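You operate a simulated robot arm through the tools that you are given. There is no shell and no other tool.

You run a simulated robot arm. Do the job below in one go: nothing can be reset, and whatever is moved stays where it is left.

TASK
Close the open pot, wipe the smear, draw the plate back, lock the stop.
Fine: wipe with the blue pad and put it back; the stop stays at its mark. Set down upright: blue pad. What is to be rubbed or washed off counts as gone when no trace of it is left.

Only the result counts: the job must be done as asked and must still hold three seconds after the hand-in. Knocking over, shifting, dropping, spilling or breaking anything else fails it.

THE ROBOT
A 7-joint arm with a two-finger parallel gripper, fixed in place. Base frame: the origin is on the floor under the middle of its stand, x ahead of it, y to its left, z up. Lengths are in m, angles in degrees, forces in N, time in s.
It reaches about 1.247 m from its shoulder. Its first joint turns from -132.0 to 132.0 degrees. Payload 3.91 kg.
Tool frame: the origin (TCP) lies between the finger pads and is the grasp point; the fingertips stand 0.03 m ahead of it; z points along the fingers, y is the line along which they close. The gripper opens to 0.11 m. The fingers are 0.02 m wide and 0.01 m thick; the gripper's body (0.048 by 0.112 m) begins 0.055 m behind the TCP.
Orientation is told as [roll, pitch, yaw] about the base's x, y, z axes, in that order, counted from this pose: with the fingers straight down and closing along the base's y, the tool's x points along the base's -x, its y along +y and its z along -z.

THE INTERFACE
- The arm moves only by the tool jog_arm. Its argument "series" is one flat list of numbers, 7 for each row, row after row: the shift along the tool's x, y, z in units of 20 mm (1.0 is 20 mm), then the turn, a rotation vector about the tool's x, y, z in units of 5 degrees (1.0 is 5 degrees), then the finger opening in m, from 0 to 0.11. In form: [dx, dy, dz, wx, wy, wz, gripper, dx, dy, dz, wx, wy, wz, gripper, ...]. A call has 1 to 20 rows; each row shifts and turns the commanded pose from where the row before left it, along the tool's axes as they then stand. A call with a number of a shift or a turn outside -1 to 1 is refused whole. A row lasts 0.2 s, in which the tool goes at most 0.05 m and 8.6 degrees; a call with a longer step from one row to the next is refused whole, and so is a gripper value outside its range. Where a pose cannot be reached the arm comes as near as it can. A force on the tool above 40 N (or 10 N above the force at the start of the call, whichever is more), or a blocked arm, ends the call early, and 0.2 s more pass. The fingers move at their own pace (about 0.108 m/s each) and stop on an object; they squeeze with about 45 N. The grip force told is the motor's: it shows also when the fingers shut on nothing. Time passes only in rows, and 0.2 s behind the last, so rows that do not move let the fingers close. It gives the time, the measured TCP pose, the force on the tool (base axes), the opening and the grip force at its end, in the units of the frame above (readings bear some noise), with the torque about the TCP (base axes, N m) and any sound that the robot's microphone picked up.
- Cameras (640 x 400 px; columns grow to the right, rows downward): "scene" is fixed at [0.2193, 0.6524, 1.5265]; the picture's right is [-0.99, 0.10, 0.00], its down [0.10, 0.94, -0.33] and it looks along [-0.03, -0.33, -0.94] (base axes); focal length 214 px, centre (320, 200). "wrist" rides on the gripper at [0.072, 0.017, -0.103] in the tool frame; the picture's right is [-0.23, 0.97, 0.00], its down [-0.76, -0.18, -0.62] and it looks along [-0.61, -0.14, 0.78] (tool axes); focal length 222 px, centre (320, 200). There is no depth. A picture from a camera that has moved, and an enlarged one, comes with that camera's place and axes in the base frame and with its lens.
- get_image(camera): a new picture of that camera. No time passes.
- close_up(camera, box): a new picture of the part [left, top, right, bottom] of that camera's present view, enlarged. No time passes.
- hand_in(): hands the job in; it is judged then, once.

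Nothing tells you positions but the pictures and the camera data. Unless the task says otherwise, let go and move clear before handing in.

The tools are called after "Request:" as name(argument=value, ...) on one line, values as JSON. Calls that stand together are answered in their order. jog_arm: Moves the arm, as the interface text tells. Its arguments: {"type":"object","properties":{"series":{"type":"array"}},"required":["series"]} The other tools are called the same way: get_image (camera) takes a picture; close_up (camera, box) takes an enlarged picture of a part of a camera's view; hand_in () hands the job in.

At the start:

```text
t: 0.0
ee_pos: [0.0691, 0.4945, 1.2092]
ee_rot: [0.0, 0.0, 0.0]
force: [-0.2, -0.2, -0.2]
ft_torque: [-0.01, 0.02, -0.01]
opening: 0.11
grip_force: 0.1
```

scene: 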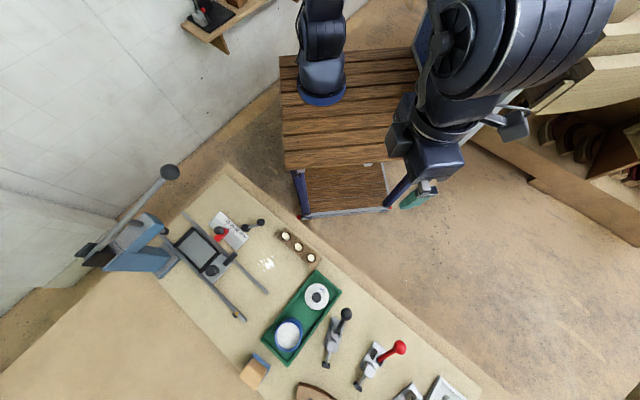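
wrist: 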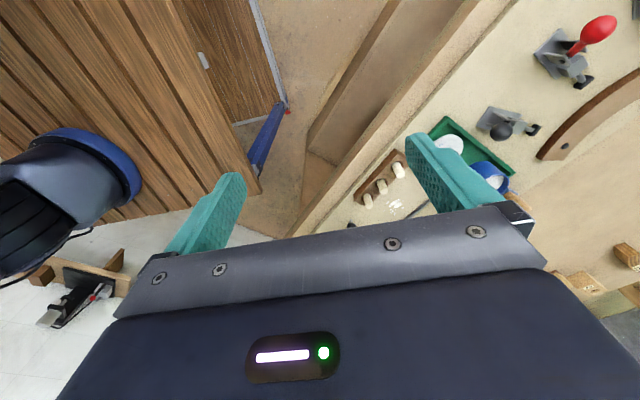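

The scene shows a bench with a press-like machine, a sliding plate on rails, a green tray with a pot and a lid, a smear, a blue pad/block and several toggle clamps. I'll look closer before moving.

Request:
close_up(camera="scene", box=[160, 180, 320, 280])

Request:
close_up(camera="scene", box=[220, 260, 380, 400])

Request:
close_up(camera="scene", box=[320, 300, 500, 400])

Request:
close_up(camera="scene", box=[60, 150, 220, 290])

Request:
close_up(camera="wrist", box=[330, 0, 640, 300])

```text
4.00 times, centred on (240, 230) of scene
camera zoom: at [0.2193, 0.6524, 1.5265], right [-0.99, 0.1, 0.0], down [0.1, 0.94, -0.33], along [-0.03, -0.33, -0.94], focal length 858 px, centre (640, 80)
```

zoom: 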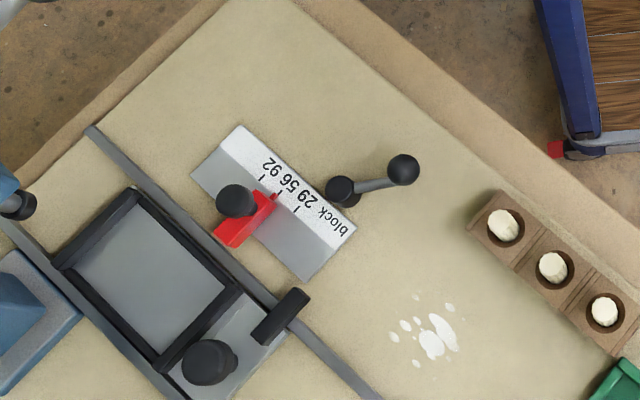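

```text
2.86 times, centred on (300, 330) of scene
camera zoom: at [0.2193, 0.6524, 1.5265], right [-0.99, 0.1, 0.0], down [0.1, 0.94, -0.33], along [-0.03, -0.33, -0.94], focal length 613 px, centre (377, -171)
```

zoom: 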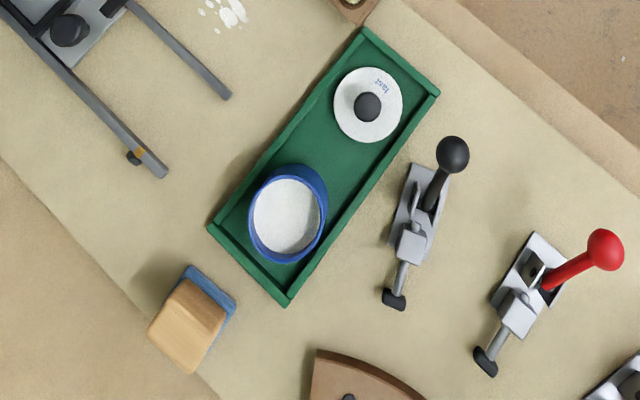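

```text
3.56 times, centred on (410, 350) of scene
camera zoom: at [0.2193, 0.6524, 1.5265], right [-0.99, 0.1, 0.0], down [0.1, 0.94, -0.33], along [-0.03, -0.33, -0.94], focal length 763 px, centre (0, -333)
```

zoom: 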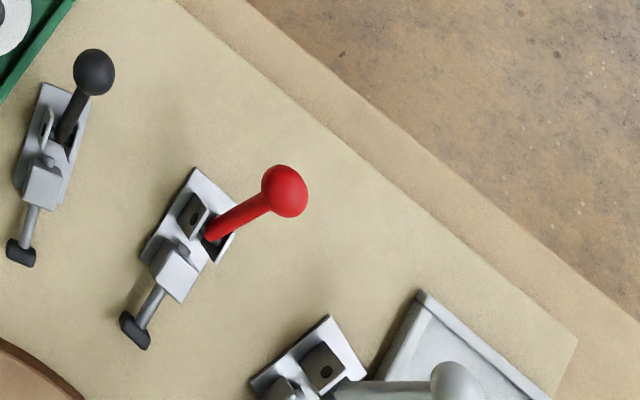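

```text
2.86 times, centred on (140, 220) of scene
camera zoom: at [0.2193, 0.6524, 1.5265], right [-0.99, 0.1, 0.0], down [0.1, 0.94, -0.33], along [-0.03, -0.33, -0.94], focal length 613 px, centre (834, 143)
```

zoom: 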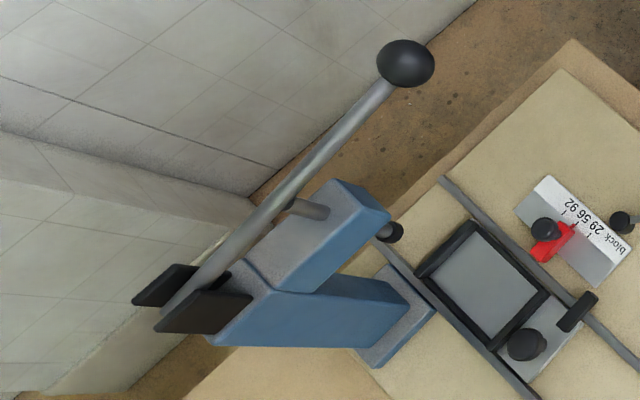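

```text
1.33 times, centred on (485, 150) of wrist
camera zoom: at [-0.005, 0.5122, 1.3134], right [0.23, 0.97, 0.0], down [0.76, -0.18, 0.62], along [0.61, -0.14, -0.78], focal length 296 px, centre (100, 267)
```

zoom: 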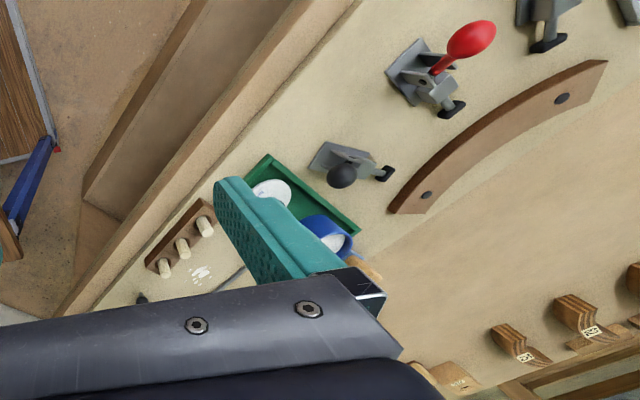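

The bench top looks to be at about z≈0.915, with the smear near (0.36, 0.61), the pad near (0.39, 0.84), the open blue pot near (0.30, 0.77), the stop and ruler near (0.48, 0.51), and the plate knob near (0.49, 0.61). I'll move the wrist camera a little to see these parts better.

Request:
jog_arm(series=[-0.8, 0.3, 0.1, 0, 0, 0, 0.11, -0.8, 0.3, 0.1, 0, 0, 0, 0.11, -0.8, 0.3, 0.1, 0, 0, 0, 0.11, -0.8, 0.3, 0.1, 0, 0, 0, 0.11, -0.8, 0.3, 0.1, 0, 0, 0, 0.11])

Request:
get_image(camera="wrist")

Request:
get_image(camera="scene")

```text
t: 1.2
ee_pos: [0.1488, 0.5243, 1.2005]
ee_rot: [0.0, -0.1, -0.1]
force: [-0.3, 0.1, 0.2]
ft_torque: [0.02, -0.03, 0.02]
opening: 0.1101
grip_force: 0.1
```

```text
taken
camera wrist: at [0.0754, 0.5409, 1.3038], right [0.23, 0.97, 0.0], down [0.76, -0.18, 0.62], along [0.61, -0.14, -0.78], focal length 222 px, centre (320, 200)
```

wrist: 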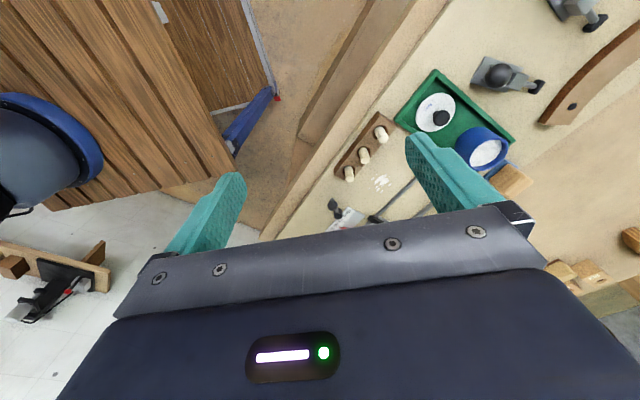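

```text
taken
```

scene: 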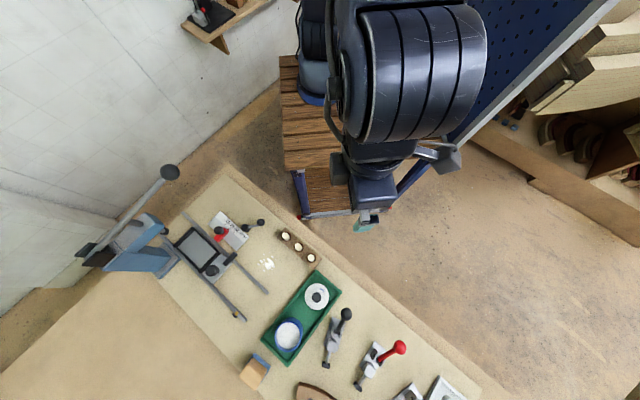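

The ruler is hidden under the gripper body from here. I'll shift over the open bench and yaw 45° so the wrist camera looks along the rails toward the press, staying high.

Request:
jog_arm(series=[-0.8, 0.85, 0, 0, 0, 0, 0.11, -0.8, 0.85, 0, 0, 0, 0, 0.11, -0.8, 0.85, 0, 0, 0, 0, 0.11, -0.8, 0.85, 0, 0, 0, 0, 0.11, -0.8, 0.85, 0, 0, 0, 0, 0.11, -0.8, 0.85, 0, 0, 0, 0, 0.11, -0.8, 0.85, 0, 0, 0, 0, 0.11, -0.8, 0.85, 0, 0, 0, 0, 0.11, 0, 0, 0, 0, 0, 1, 0.11, 0, 0, 0, 0, 0, 1, 0.11, 0, 0, 0, 0, 0, 1, 0.11, 0, 0, 0, 0, 0, 1, 0.11, 0, 0, 0, 0, 0, 1, 0.11, 0, 0, 0, 0, 0, 1, 0.11, 0, 0, 0, 0, 0, 1, 0.11, 0, 0, 0, 0, 0, 1, 0.11, 0, 0, 0, 0, 0, 1, 0.11])

Request:
get_image(camera="wrist")

Request:
get_image(camera="scene")

```text
t: 4.8
ee_pos: [0.2745, 0.6615, 1.1989]
ee_rot: [0.1, 0.0, -45.1]
force: [-0.5, 0.4, 0.2]
ft_torque: [0.04, -0.01, 0.02]
opening: 0.1098
grip_force: 0.1
```

```text
taken
camera wrist: at [0.2359, 0.7249, 1.3033], right [0.85, 0.53, 0.0], down [0.41, -0.66, 0.62], along [0.33, -0.53, -0.78], focal length 222 px, centre (320, 200)
```

wrist: 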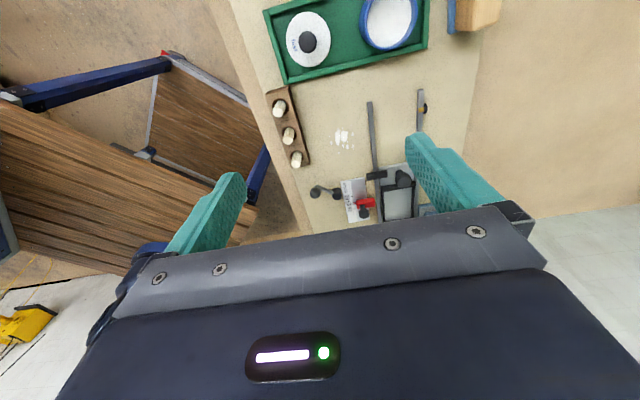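

```text
taken
```

scene: 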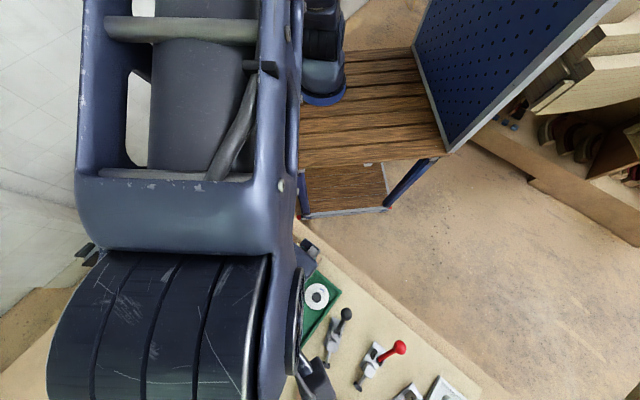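

The view is now aligned with the rails: I can see the lid and pot at the top, the stop, the lever and the plate. I'll enlarge these parts.

Request:
close_up(camera="wrist", box=[290, 80, 450, 230])

Request:
close_up(camera="wrist", box=[250, 0, 510, 110])

```text
2.67 times, centred on (370, 155) of wrist
camera zoom: at [0.2359, 0.7249, 1.3033], right [0.85, 0.53, 0.0], down [0.41, -0.66, 0.62], along [0.33, -0.53, -0.78], focal length 592 px, centre (187, 320)
```

zoom: 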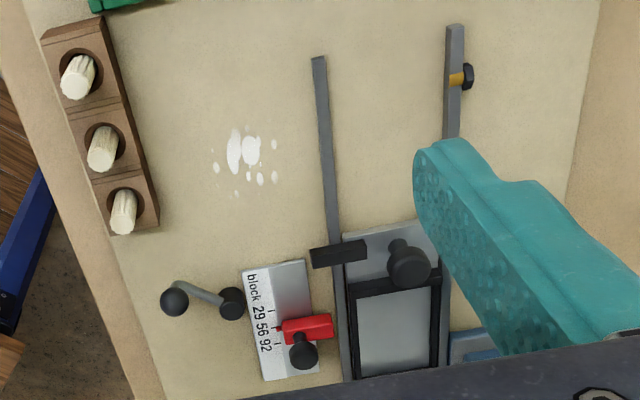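

```text
2.46 times, centred on (380, 55) of wrist
camera zoom: at [0.2359, 0.7249, 1.3033], right [0.85, 0.53, 0.0], down [0.41, -0.66, 0.62], along [0.33, -0.53, -0.78], focal length 547 px, centre (172, 557)
```

zoom: 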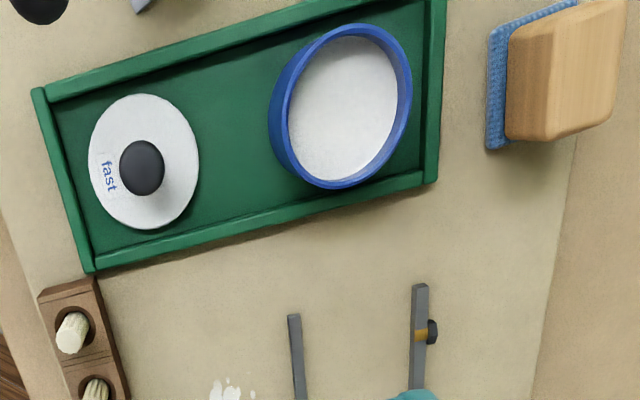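

The lid lies in the tray beside the open blue pot, and the wooden block sits on its blue pad. I'll zoom harder on the stop, lever and plate.

Request:
close_up(camera="wrist", box=[305, 165, 385, 225])

Request:
close_up(camera="wrist", box=[355, 155, 415, 215])

Request:
close_up(camera="wrist", box=[400, 80, 440, 130])

Request:
close_up(camera="wrist", box=[325, 120, 365, 155])

```text
6.67 times, centred on (345, 195) of wrist
camera zoom: at [0.2359, 0.7249, 1.3033], right [0.85, 0.53, 0.0], down [0.41, -0.66, 0.62], along [0.33, -0.53, -0.78], focal length 1481 px, centre (153, 233)
```

zoom: 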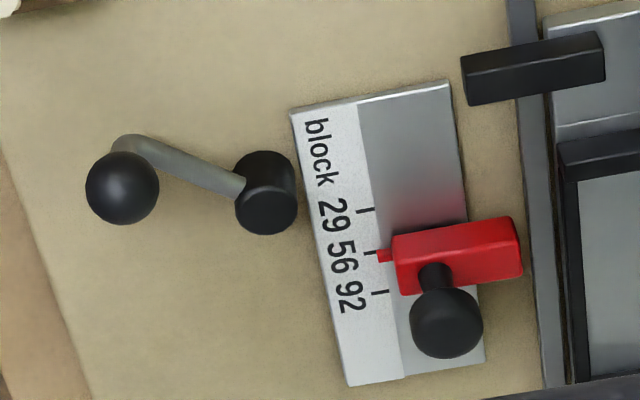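

```text
6.67 times, centred on (385, 185) of wrist
camera zoom: at [0.2359, 0.7249, 1.3033], right [0.85, 0.53, 0.0], down [0.41, -0.66, 0.62], along [0.33, -0.53, -0.78], focal length 1481 px, centre (-113, 300)
```

zoom: 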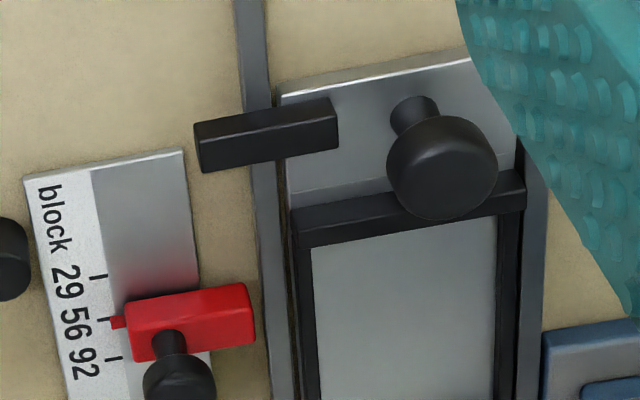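

```text
8.00 times, centred on (420, 105) of wrist
camera zoom: at [0.2359, 0.7249, 1.3033], right [0.85, 0.53, 0.0], down [0.41, -0.66, 0.62], along [0.33, -0.53, -0.78], focal length 1777 px, centre (-480, 960)
```

zoom: 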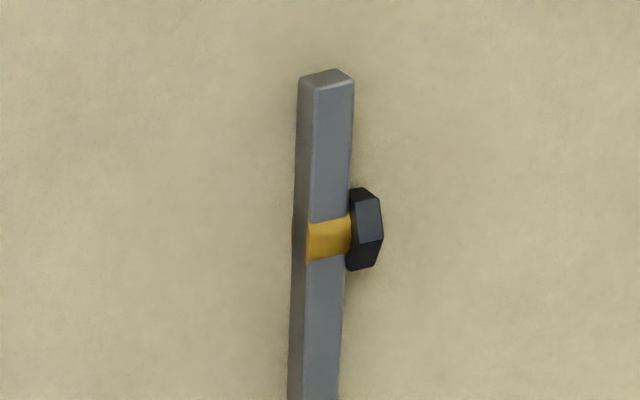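

```text
11.43 times, centred on (345, 138) of wrist
camera zoom: at [0.2359, 0.7249, 1.3033], right [0.85, 0.53, 0.0], down [0.41, -0.66, 0.62], along [0.33, -0.53, -0.78], focal length 2538 px, centre (34, 914)
```

zoom: 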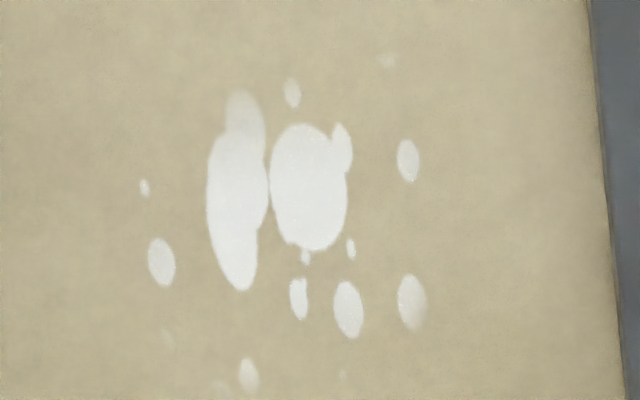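

I've worked out the bench axes: the rails run along (-0.707, 0.707) in base xy, and the table top is at z≈0.914. Next I'll move to a lower second viewpoint to fix the heights of the pot, lid and pad.

Request:
jog_arm(series=[0.84, 0.63, 0.62, 0, 0, 0, 0.11, 0.84, 0.63, 0.62, 0, 0, 0, 0.11, 0.84, 0.63, 0.62, 0, 0, 0, 0.11, 0.84, 0.63, 0.62, 0, 0, 0, 0.11, 0.84, 0.63, 0.62, 0, 0, 0, 0.11, 0.84, 0.63, 0.62, 0, 0, 0, 0.11, 0.84, 0.63, 0.62, 0, 0, 0, 0.11, 0.84, 0.63, 0.62, 0, 0, 0, 0.11])

Request:
get_image(camera="wrist")

Request:
close_up(camera="wrist", box=[230, 120, 390, 220])

Request:
get_image(camera="scene")

```text
t: 6.6
ee_pos: [0.2524, 0.8287, 1.1014]
ee_rot: [0.1, 0.1, -45.1]
force: [-0.7, -0.3, 0.4]
ft_torque: [0.02, 0.02, 0.0]
opening: 0.11
grip_force: 0.0
```

```text
taken
camera wrist: at [0.2129, 0.8917, 1.2056], right [0.85, 0.53, 0.0], down [0.41, -0.66, 0.62], along [0.33, -0.53, -0.78], focal length 222 px, centre (320, 200)
```

wrist: 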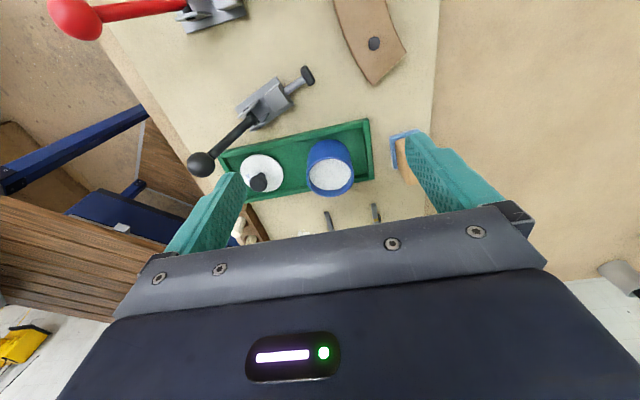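

```text
4.00 times, centred on (310, 170) of wrist
camera zoom: at [0.2129, 0.8917, 1.2056], right [0.85, 0.53, 0.0], down [0.41, -0.66, 0.62], along [0.33, -0.53, -0.78], focal length 888 px, centre (360, 320)
```

zoom: 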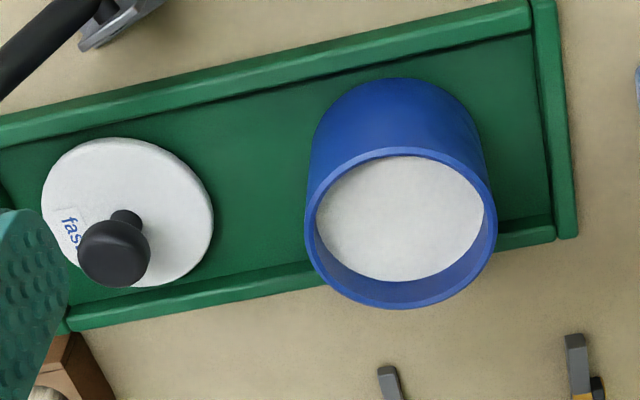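

```text
taken
```

scene: 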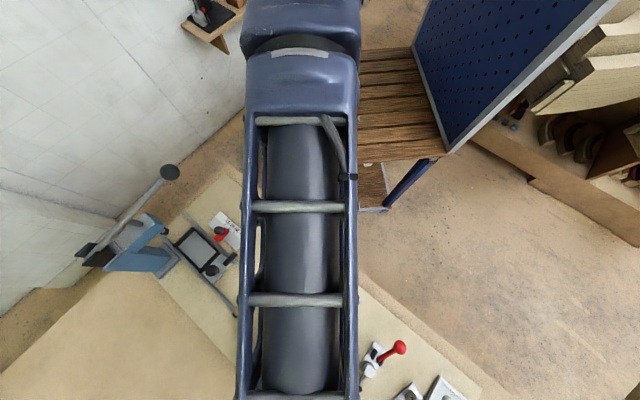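

The pot rim is at z≈0.975 centred near (e1 0.333, e2 0.759), and the lid's knob is near (0.332, 0.659) at z≈0.953. I'll move above the lid with a narrower opening so the fingers clear the pot, then check.

Request:
jog_arm(series=[-0.63, -0.88, 0.3, 0, 0, 0, 0.06, -0.63, -0.88, 0.3, 0, 0, 0, 0.06, -0.63, -0.88, 0.3, 0, 0, 0, 0.06, -0.63, -0.88, 0.3, 0, 0, 0, 0.06, -0.63, -0.88, 0.3, 0, 0, 0, 0.06, -0.63, -0.88, 0.3, 0, 0, 0, 0.06])

Request:
get_image(camera="wrist")

Request:
get_image(camera="scene")

```text
t: 8.0
ee_pos: [0.2328, 0.6996, 1.0634]
ee_rot: [0.1, 0.1, -45.0]
force: [-0.3, 0.9, -0.9]
ft_torque: [0.02, 0.02, -0.03]
opening: 0.0601
grip_force: 0.0
```

```text
taken
camera wrist: at [0.1922, 0.7629, 1.1685], right [0.85, 0.53, 0.0], down [0.41, -0.66, 0.62], along [0.33, -0.53, -0.78], focal length 222 px, centre (320, 200)
```

wrist: 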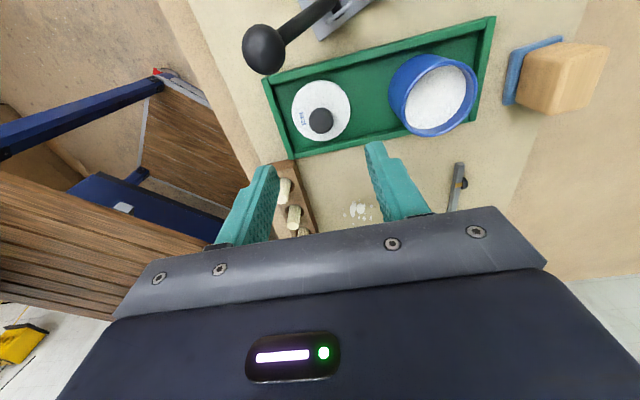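

```text
taken
```

scene: 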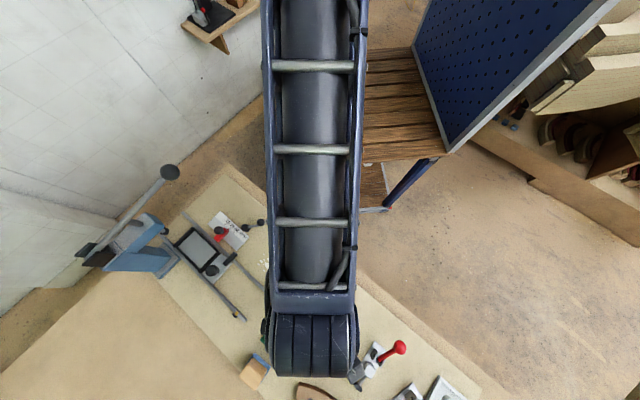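

The knob sits at pixel (320,120), right where the tool axis projects for z≈0.953. I'll take close looks at the lid and the pot from here.

Request:
close_up(camera="wrist", box=[280, 70, 360, 150])

Request:
close_up(camera="wrist", box=[380, 40, 490, 150])

Request:
close_up(camera="wrist", box=[490, 20, 630, 130])

```text
5.00 times, centred on (320, 110) of wrist
camera zoom: at [0.1922, 0.7629, 1.1685], right [0.85, 0.53, 0.0], down [0.41, -0.66, 0.62], along [0.33, -0.53, -0.78], focal length 1111 px, centre (320, 650)
```

zoom: 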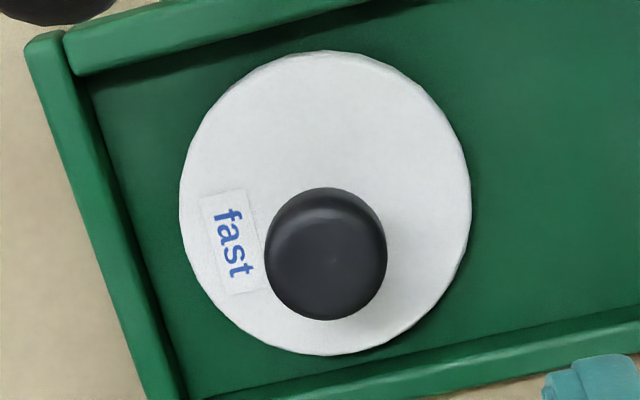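

```text
3.64 times, centred on (435, 95) of wrist
camera zoom: at [0.1922, 0.7629, 1.1685], right [0.85, 0.53, 0.0], down [0.41, -0.66, 0.62], along [0.33, -0.53, -0.78], focal length 808 px, centre (-98, 582)
```

zoom: 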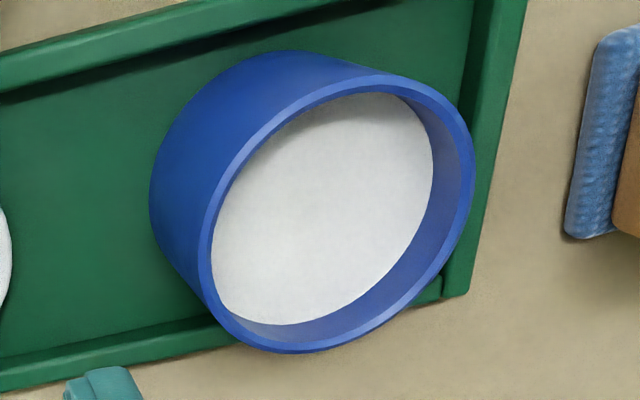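

```text
3.64 times, centred on (560, 75) of wrist
camera zoom: at [0.1922, 0.7629, 1.1685], right [0.85, 0.53, 0.0], down [0.41, -0.66, 0.62], along [0.33, -0.53, -0.78], focal length 808 px, centre (-553, 654)
```

zoom: 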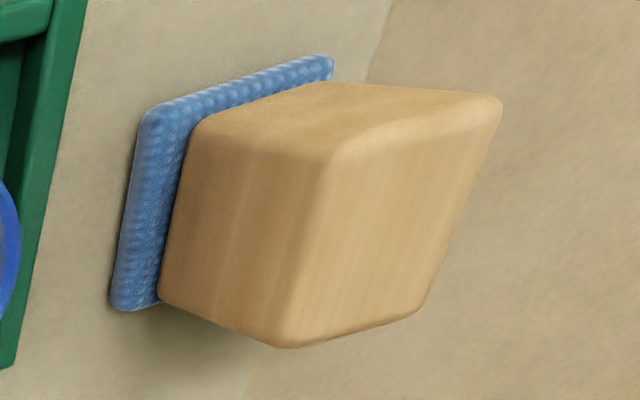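

The lid is centred at about (0.333, 0.660) and the pot at about (0.333, 0.759). I'll go down to the knob with the fingertips kept just above the disc, then grip it.

Request:
jog_arm(series=[0.12, 0, 0.98, 0, 0, 0, 0.06, 0, 0, 0.98, 0, 0, 0, 0.06, 0, 0, 0.98, 0, 0, 0, 0.06, 0, 0, 0.98, 0, 0, 0, 0.06, 0, 0, 0.5, 0, 0, 0, 0.06, 0, 0, 0.5, 0, 0, 0, 0.06])

Request:
get_image(camera="wrist")

Request:
close_up(camera="wrist", box=[270, 120, 370, 220])

```text
t: 9.4
ee_pos: [0.2305, 0.7017, 0.9639]
ee_rot: [-0.1, 0.0, -45.0]
force: [0.1, -1.3, -0.4]
ft_torque: [0.01, 0.02, 0.0]
opening: 0.0601
grip_force: 0.0
```

```text
taken
camera wrist: at [0.1908, 0.7645, 1.0691], right [0.85, 0.53, 0.0], down [0.41, -0.66, 0.62], along [0.33, -0.53, -0.78], focal length 222 px, centre (320, 200)
```

wrist: 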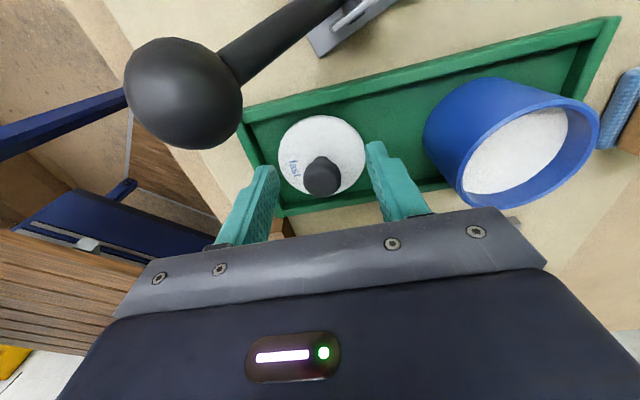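

```text
4.00 times, centred on (320, 170) of wrist
camera zoom: at [0.1908, 0.7645, 1.0691], right [0.85, 0.53, 0.0], down [0.41, -0.66, 0.62], along [0.33, -0.53, -0.78], focal length 888 px, centre (320, 320)
```

zoom: 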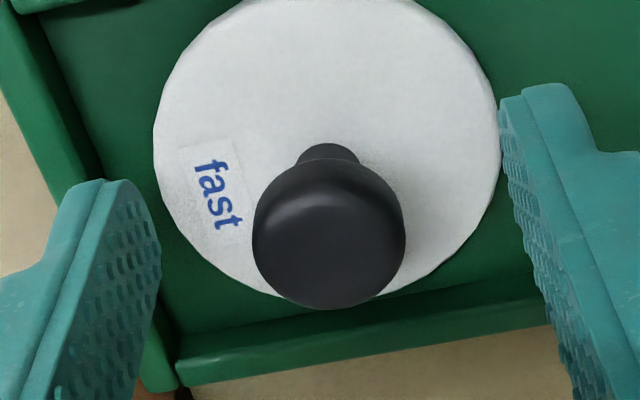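

The knob is centred between the fingers. I'll close on it and then lift straight up.

Request:
jog_arm(series=[0, 0, 0, 0, 0, 0, 0.01, 0, 0, 0, 0, 0, 0, 0.01, 0, 0, 0, 0, 0, 0, 0.01])

Request:
jog_arm(series=[0, 0, -0.5, 0, 0, 0, 0.01, 0, 0, -0.9, 0, 0, 0, 0.01, 0, 0, -0.9, 0, 0, 0, 0.01, 0, 0, -0.9, 0, 0, 0, 0.01, 0, 0, -0.6, 0, 0, 0, 0.01])

Request:
get_image(camera="wrist")

Request:
close_up(camera="wrist", box=[260, 80, 440, 220])

```text
t: 10.2
ee_pos: [0.2298, 0.701, 0.9648]
ee_rot: [0.1, 0.0, -45.0]
force: [-0.1, 1.6, 0.0]
ft_torque: [0.04, 0.03, -0.04]
opening: 0.0204
grip_force: 45.0
```

```text
t: 11.4
ee_pos: [0.2303, 0.6996, 1.0415]
ee_rot: [0.0, 0.0, -45.0]
force: [0.1, -0.1, 0.5]
ft_torque: [-0.03, 0.02, -0.02]
opening: 0.0202
grip_force: 44.7
```

```text
taken
camera wrist: at [0.1904, 0.7626, 1.146], right [0.85, 0.53, 0.0], down [0.41, -0.66, 0.62], along [0.33, -0.53, -0.78], focal length 222 px, centre (320, 200)
```

wrist: 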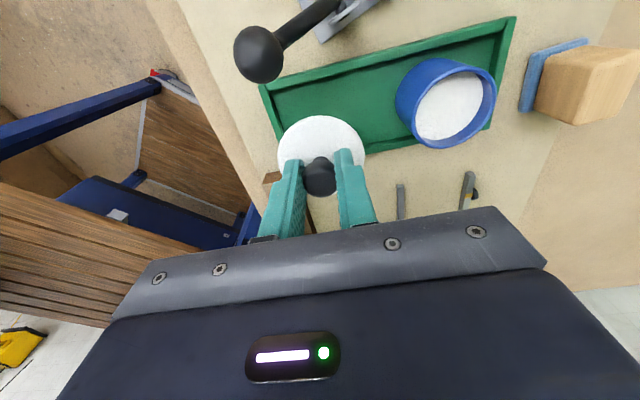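

```text
2.86 times, centred on (350, 150) of wrist
camera zoom: at [0.1904, 0.7626, 1.146], right [0.85, 0.53, 0.0], down [0.41, -0.66, 0.62], along [0.33, -0.53, -0.78], focal length 635 px, centre (234, 343)
```

zoom: 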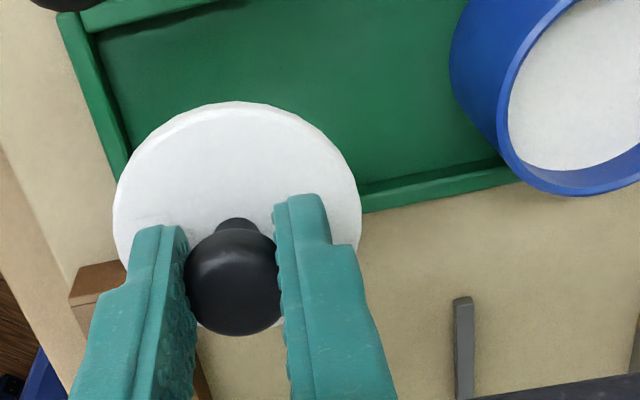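

The lid is lifted level. I'll carry it about 0.10 m along the tray to above the pot and check the alignment.

Request:
jog_arm(series=[0, 0.83, 0, 0, 0, 0, 0.01, 0, 0.84, 0, 0, 0, 0, 0.01, 0, 0.83, 0, 0, 0, 0, 0.01, 0, 0.84, 0, 0, 0, 0, 0.01, 0, 0.83, 0, 0, 0, 0, 0.01, 0, 0.83, 0, 0, 0, 0, 0.01, 0, 0, 0, 0, 0, 0, 0.01])

Request:
get_image(camera="wrist")

Request:
close_up(camera="wrist", box=[260, 80, 400, 200])

Request:
get_image(camera="scene")

```text
t: 13.0
ee_pos: [0.3002, 0.7724, 1.0423]
ee_rot: [-0.1, 0.1, -45.1]
force: [0.5, -0.2, -0.1]
ft_torque: [0.0, -0.02, 0.0]
opening: 0.02
grip_force: 45.1
```

```text
taken
camera wrist: at [0.2598, 0.8356, 1.1464], right [0.85, 0.53, 0.0], down [0.41, -0.66, 0.62], along [0.33, -0.53, -0.78], focal length 222 px, centre (320, 200)
```

wrist: 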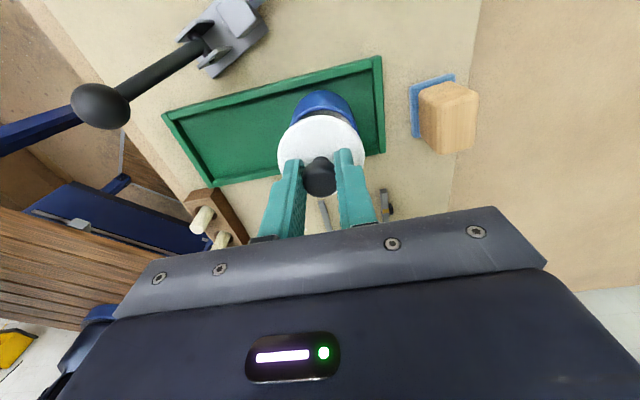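

```text
3.33 times, centred on (330, 140) of wrist
camera zoom: at [0.2598, 0.8356, 1.1464], right [0.85, 0.53, 0.0], down [0.41, -0.66, 0.62], along [0.33, -0.53, -0.78], focal length 740 px, centre (287, 400)
```

zoom: 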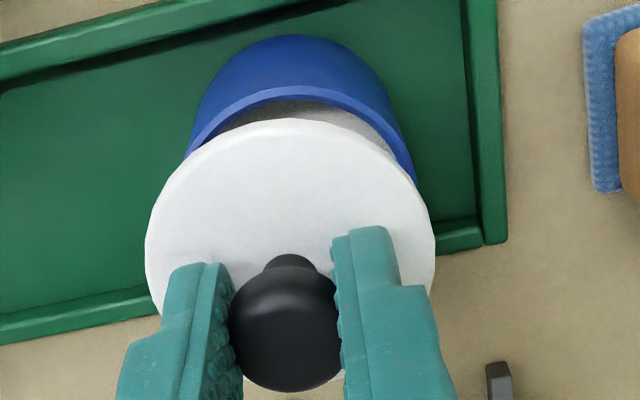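

```text
taken
```

scene: 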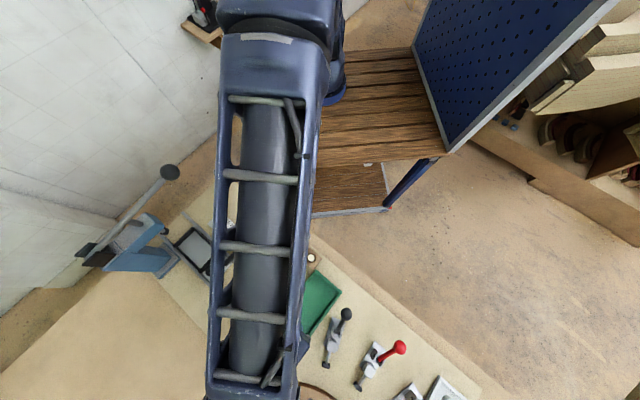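

The lid is aligned over the pot within a couple of millimetres. I'll lower it in small steps and watch the force.

Request:
jog_arm(series=[0, 0, 0.2, 0, 0, 0, 0.01, 0, 0, 0.2, 0, 0, 0, 0.01, 0, 0, 0.2, 0, 0, 0, 0.01, 0, 0, 0, 0, 0, 0, 0.01])

Request:
close_up(camera="wrist", box=[260, 80, 400, 200])

```text
t: 14.0
ee_pos: [0.3007, 0.7726, 1.0293]
ee_rot: [0.0, 0.0, -45.0]
force: [-0.2, -0.1, 0.9]
ft_torque: [0.01, 0.01, 0.03]
opening: 0.0203
grip_force: 45.2
```

```text
3.33 times, centred on (330, 140) of wrist
camera zoom: at [0.2605, 0.8355, 1.1336], right [0.85, 0.53, 0.0], down [0.41, -0.66, 0.62], along [0.33, -0.53, -0.78], focal length 740 px, centre (287, 400)
```

zoom: 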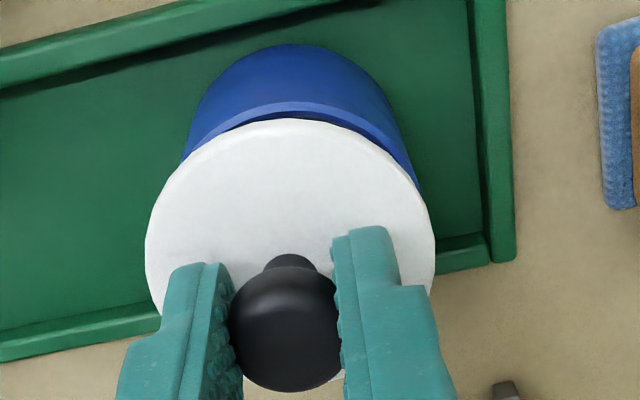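

The rim is now almost covered and there is no contact yet. I'll keep lowering in 2 mm steps.

Request:
jog_arm(series=[0, 0, 0.1, 0, 0, 0, 0.01, 0, 0, 0.1, 0, 0, 0, 0.01, 0, 0, 0.1, 0, 0, 0, 0.01, 0, 0, 0, 0, 0, 0, 0.01])

Request:
close_up(camera="wrist", box=[260, 80, 400, 200])

```text
t: 15.0
ee_pos: [0.3006, 0.772, 1.0222]
ee_rot: [0.0, 0.0, -44.9]
force: [0.4, 0.4, -0.3]
ft_torque: [0.0, 0.02, 0.0]
opening: 0.0206
grip_force: 45.5
```

```text
3.33 times, centred on (330, 140) of wrist
camera zoom: at [0.2595, 0.8352, 1.127], right [0.85, 0.53, 0.0], down [0.41, -0.66, 0.62], along [0.33, -0.53, -0.78], focal length 740 px, centre (287, 400)
```

zoom: 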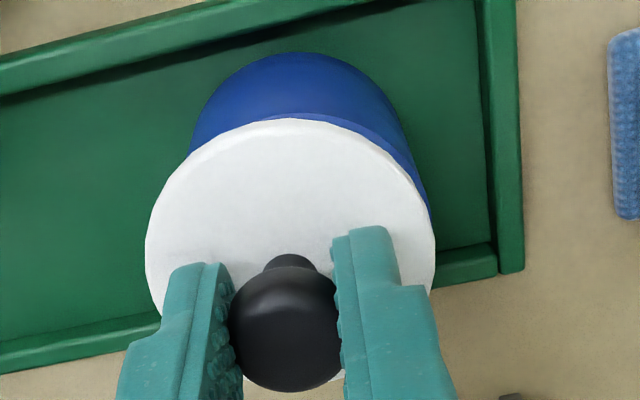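

The pot's silhouette is centred about 2.5 mm to the right of the lid. I'll shift the lid that much along e2 and continue down to contact.

Request:
jog_arm(series=[0, 0.12, 0, 0, 0, 0, 0.01, 0, 0, 0.08, 0, 0, 0, 0.01, 0, 0, 0.08, 0, 0, 0, 0.01, 0, 0, 0, 0, 0, 0, 0.01])

Request:
close_up(camera="wrist", box=[260, 80, 400, 200])

```text
t: 16.0
ee_pos: [0.3013, 0.773, 1.0198]
ee_rot: [0.1, 0.0, -45.0]
force: [0.3, 0.0, 0.9]
ft_torque: [0.01, 0.05, 0.01]
opening: 0.0201
grip_force: 45.3
```

```text
3.33 times, centred on (330, 140) of wrist
camera zoom: at [0.262, 0.8366, 1.1239], right [0.85, 0.53, 0.0], down [0.41, -0.66, 0.62], along [0.33, -0.53, -0.78], focal length 740 px, centre (287, 400)
```

zoom: 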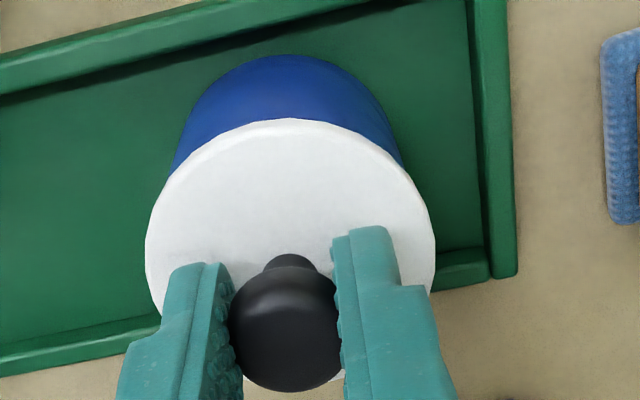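

The silhouette is now centred on the lid. I'll continue lowering gently until I feel contact.

Request:
jog_arm(series=[0, 0, 0.08, 0, 0, 0, 0.01, 0, 0, 0.08, 0, 0, 0, 0.01, 0, 0, 0, 0, 0, 0, 0.01])

Request:
close_up(camera="wrist", box=[260, 80, 400, 200])

```text
t: 16.8
ee_pos: [0.3016, 0.7743, 1.0175]
ee_rot: [0.0, 0.1, -45.0]
force: [-0.1, 0.2, -0.1]
ft_torque: [0.02, 0.01, 0.01]
opening: 0.0203
grip_force: 45.3
```

```text
3.33 times, centred on (330, 140) of wrist
camera zoom: at [0.2623, 0.8366, 1.1216], right [0.85, 0.53, 0.0], down [0.41, -0.66, 0.62], along [0.33, -0.53, -0.78], focal length 740 px, centre (287, 400)
```

zoom: 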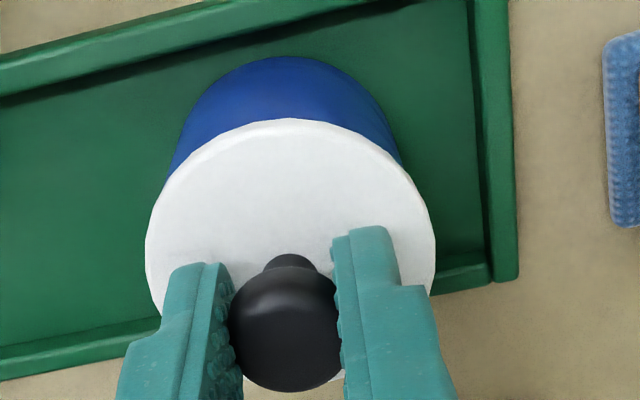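

Request:
jog_arm(series=[0, 0, 0.08, 0, 0, 0, 0.01, 0, 0, 0.08, 0, 0, 0, 0.01, 0, 0, 0, 0, 0, 0, 0.01])

Request:
close_up(camera="wrist", box=[260, 80, 400, 200])

```text
t: 17.6
ee_pos: [0.3025, 0.7742, 1.0162]
ee_rot: [0.0, 0.2, -45.0]
force: [-0.6, -1.9, 15.5]
ft_torque: [0.25, -0.16, 0.01]
opening: 0.0203
grip_force: 44.9
```

```text
3.33 times, centred on (330, 140) of wrist
camera zoom: at [0.262, 0.8363, 1.1203], right [0.85, 0.53, 0.0], down [0.41, -0.67, 0.62], along [0.33, -0.53, -0.78], focal length 740 px, centre (287, 400)
```

zoom: 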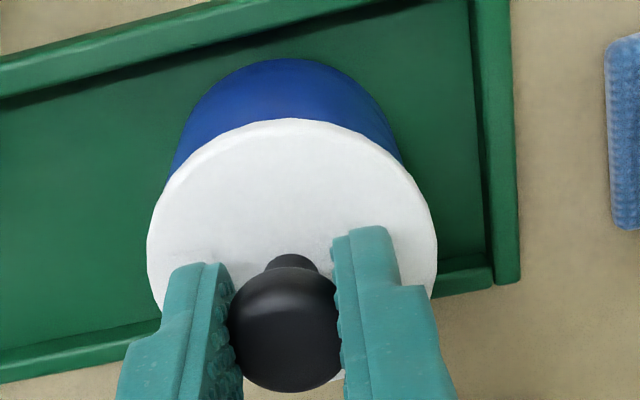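

Contact now reads about 15 N, slightly toward the e2 side. I'll look closely at the seam before letting go.

Request:
close_up(camera="wrist", box=[280, 90, 360, 140])

```text
8.00 times, centred on (320, 115) of wrist
camera zoom: at [0.262, 0.8363, 1.1203], right [0.85, 0.53, 0.0], down [0.41, -0.67, 0.62], along [0.33, -0.53, -0.78], focal length 1777 px, centre (320, 880)
```

zoom: 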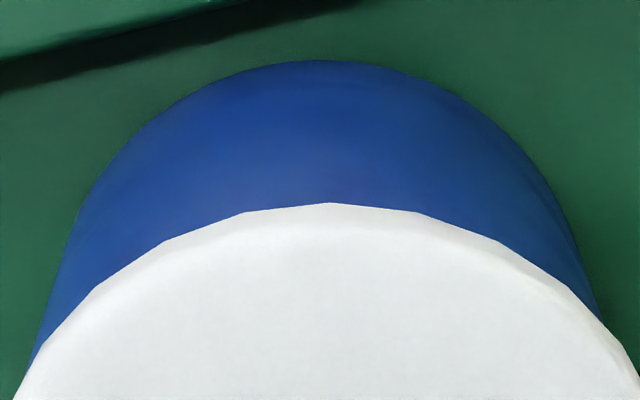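

The lid edge looks flush with the pot all around. I'll ease the pressure, release, rise straight up and check that it sits level.

Request:
jog_arm(series=[0, 0, -0.06, 0, 0, 0, 0.01, 0, 0, 0, 0, 0, 0, 0.05, 0, 0, 0, 0, 0, 0, 0.05, 0, 0, -0.5, 0, 0, 0, 0.05, 0, 0, -0.9, 0, 0, 0, 0.05, 0, 0, -0.9, 0, 0, 0, 0.05, 0, 0, -0.9, 0, 0, 0, 0.05])

Request:
get_image(camera="wrist")

Request:
close_up(camera="wrist", box=[260, 60, 380, 170])

```text
t: 19.2
ee_pos: [0.3024, 0.774, 1.0773]
ee_rot: [0.0, 0.0, -45.0]
force: [0.0, 0.4, -0.2]
ft_torque: [-0.02, -0.01, 0.01]
opening: 0.0501
grip_force: 0.0
heard: snap
```

```text
taken
camera wrist: at [0.2619, 0.8373, 1.1829], right [0.85, 0.53, 0.0], down [0.41, -0.66, 0.62], along [0.33, -0.53, -0.78], focal length 222 px, centre (320, 200)
```

wrist: 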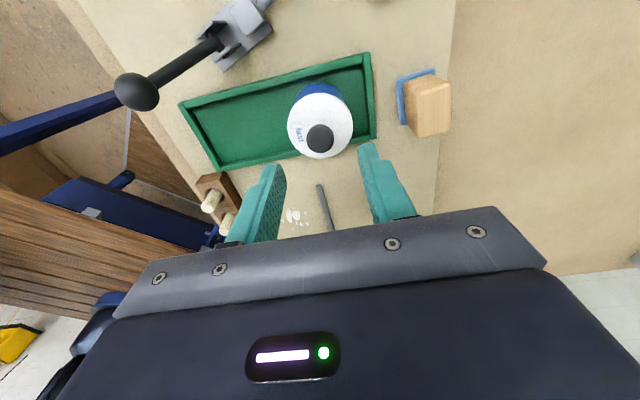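

```text
3.64 times, centred on (320, 115) of wrist
camera zoom: at [0.2619, 0.8373, 1.1829], right [0.85, 0.53, 0.0], down [0.41, -0.66, 0.62], along [0.33, -0.53, -0.78], focal length 808 px, centre (320, 509)
```

zoom: 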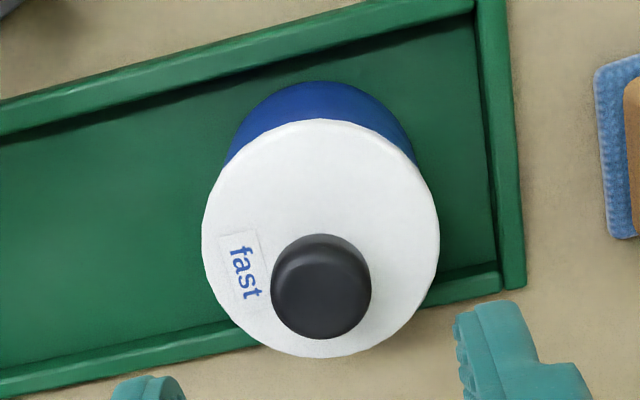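

A "snap" sounded and the lid sits centred and level on the pot. Next I'll go above the wooden block of the blue pad near (e1 0.318, e2 0.867) to measure its exact pose.

Request:
jog_arm(series=[-0.13, 0.88, 0, 0, 0, 0, 0.07, -0.13, 0.88, 0, 0, 0, 0, 0.07, -0.13, 0.88, 0, 0, 0, 0, 0.07, -0.13, 0.88, 0, 0, 0, 0, 0.07, -0.13, 0.88, 0, 0, 0, 0, 0.07, -0.13, 0.88, 0, 0, 0, 0, 0.07])

Request:
get_image(camera="wrist")

Request:
close_up(camera="wrist", box=[270, 70, 370, 170])

Request:
close_up(camera="scene", box=[240, 260, 360, 340])

```text
t: 20.6
ee_pos: [0.3883, 0.8373, 1.0785]
ee_rot: [0.0, 0.0, -45.0]
force: [-0.7, -0.3, 0.4]
ft_torque: [-0.01, -0.02, -0.01]
opening: 0.0702
grip_force: 0.0
```

```text
taken
camera wrist: at [0.348, 0.9009, 1.1838], right [0.85, 0.53, 0.0], down [0.41, -0.66, 0.62], along [0.33, -0.53, -0.78], focal length 222 px, centre (320, 200)
```

wrist: 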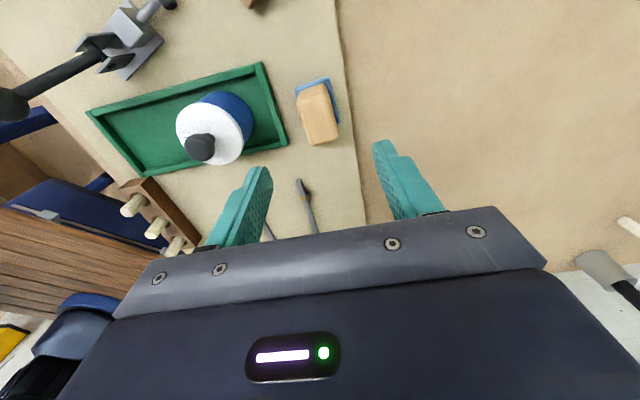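

```text
4.00 times, centred on (320, 120) of wrist
camera zoom: at [0.348, 0.9009, 1.1838], right [0.85, 0.53, 0.0], down [0.41, -0.66, 0.62], along [0.33, -0.53, -0.78], focal length 888 px, centre (320, 520)
```

zoom: 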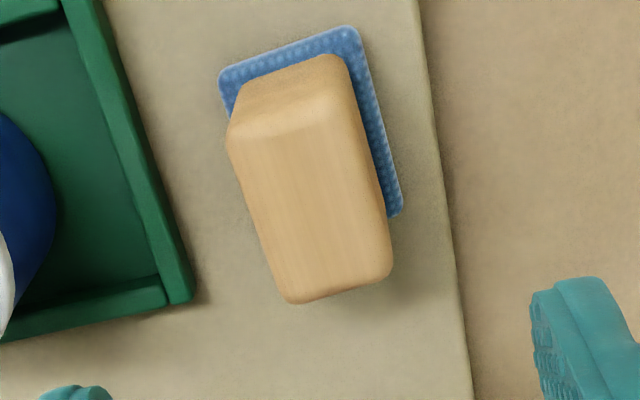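

```text
5.00 times, centred on (300, 300) of scene
camera zoom: at [0.2193, 0.6524, 1.5265], right [-0.99, 0.1, 0.0], down [0.1, 0.94, -0.33], along [-0.03, -0.33, -0.94], focal length 1072 px, centre (420, -300)
```

zoom: 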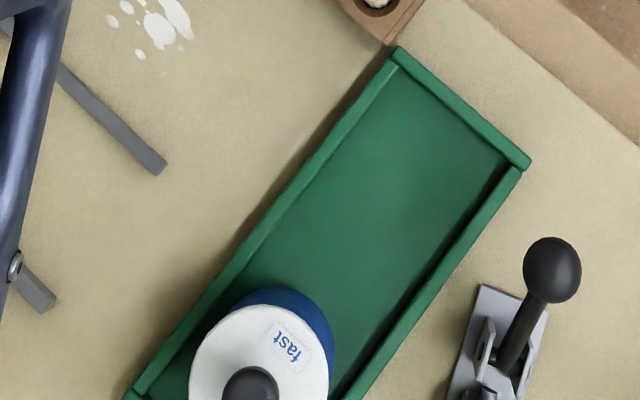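

The block is 43 × 28 mm, rotated about −3° in the bench axes and centred near (0.319, 0.865), with its top at z≈0.97. I'll align to it, narrow the opening to clear the tray and descend to grip.

Request:
jog_arm(series=[0.08, -0.08, 0, 0, 0, -0.6, 0.05, 0, 0, 0.98, 0, 0, 0, 0.05, 0, 0, 0.98, 0, 0, 0, 0.05, 0, 0, 0.98, 0, 0, 0, 0.05, 0, 0, 0.98, 0, 0, 0, 0.05, 0, 0, 0.5, 0, 0, 0, 0.05])

Request:
get_image(camera="wrist")

Request:
close_up(camera="wrist", box=[260, 100, 380, 220])

```text
t: 22.0
ee_pos: [0.3856, 0.8361, 0.9913]
ee_rot: [0.0, 0.0, -42.0]
force: [-0.2, 0.2, 0.4]
ft_torque: [-0.02, 0.0, 0.01]
opening: 0.05
grip_force: 0.0
```

```text
taken
camera wrist: at [0.3424, 0.8983, 1.0954], right [0.82, 0.57, 0.0], down [0.45, -0.64, 0.62], along [0.36, -0.51, -0.78], focal length 222 px, centre (320, 200)
```

wrist: 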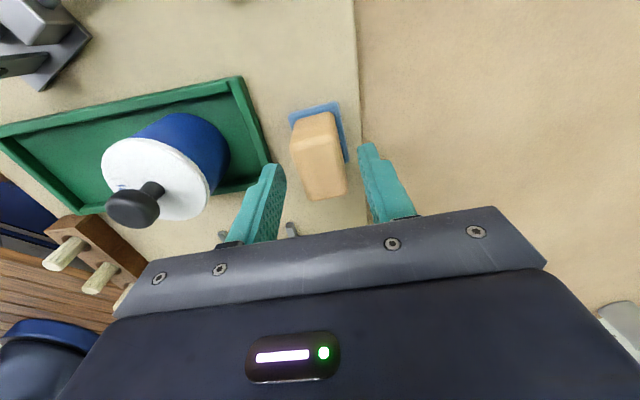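

```text
3.33 times, centred on (320, 160) of wrist
camera zoom: at [0.3424, 0.8983, 1.0954], right [0.82, 0.57, 0.0], down [0.45, -0.64, 0.62], along [0.36, -0.51, -0.78], focal length 740 px, centre (320, 333)
```

zoom: 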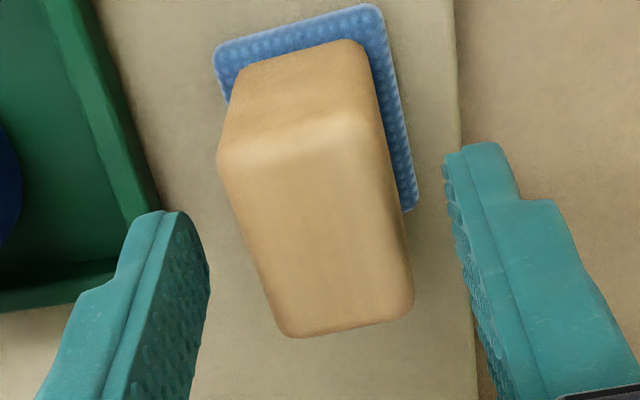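

The block is centred between the fingers and aligned within about 1°. I'll descend the last 30 mm and grip it.

Request:
jog_arm(series=[0, 0, 0.5, 0, 0, 0, 0.05, 0, 0, 0.5, 0, 0, 0, 0.05, 0, 0, 0.45, 0, 0, 0, 0.05, 0, 0, 0, 0, 0, 0, 0.05])

Request:
close_up(camera="wrist", box=[240, 120, 400, 240])

```text
t: 23.0
ee_pos: [0.3854, 0.839, 0.9601]
ee_rot: [0.0, 0.0, -42.1]
force: [0.2, 0.5, -0.2]
ft_torque: [-0.02, 0.02, 0.03]
opening: 0.05
grip_force: 0.0
```

```text
3.33 times, centred on (320, 180) of wrist
camera zoom: at [0.3424, 0.8996, 1.065], right [0.82, 0.57, 0.0], down [0.45, -0.64, 0.62], along [0.36, -0.51, -0.78], focal length 740 px, centre (320, 267)
```

zoom: 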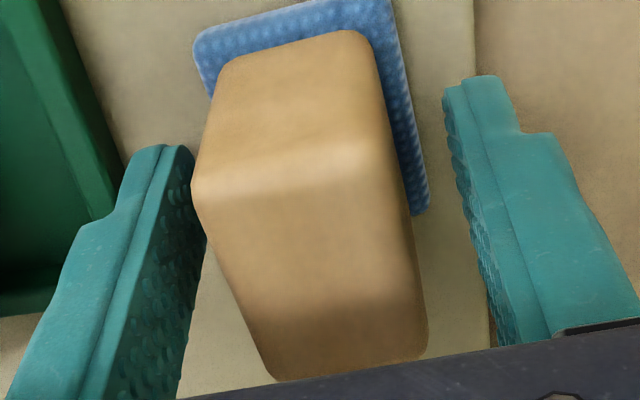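

The fingers straddle the wood and stay above the blue pad. I'll close and read the grip.

Request:
jog_arm(series=[0, 0, 0, 0, 0, 0, 0.01, 0, 0, 0, 0, 0, 0, 0.01, 0, 0, 0, 0, 0, 0, 0.01])

Request:
close_up(camera="wrist", box=[240, 120, 400, 240])

```text
t: 23.8
ee_pos: [0.3862, 0.8384, 0.9613]
ee_rot: [0.0, -0.1, -42.0]
force: [0.1, -0.2, 0.1]
ft_torque: [0.03, 0.0, 0.02]
opening: 0.0291
grip_force: 45.0
```

```text
3.33 times, centred on (320, 180) of wrist
camera zoom: at [0.3424, 0.8996, 1.0651], right [0.82, 0.57, 0.0], down [0.45, -0.64, 0.62], along [0.36, -0.51, -0.78], focal length 740 px, centre (320, 267)
```

zoom: 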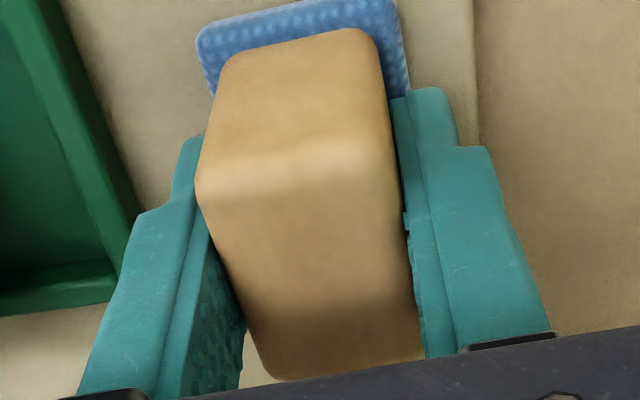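

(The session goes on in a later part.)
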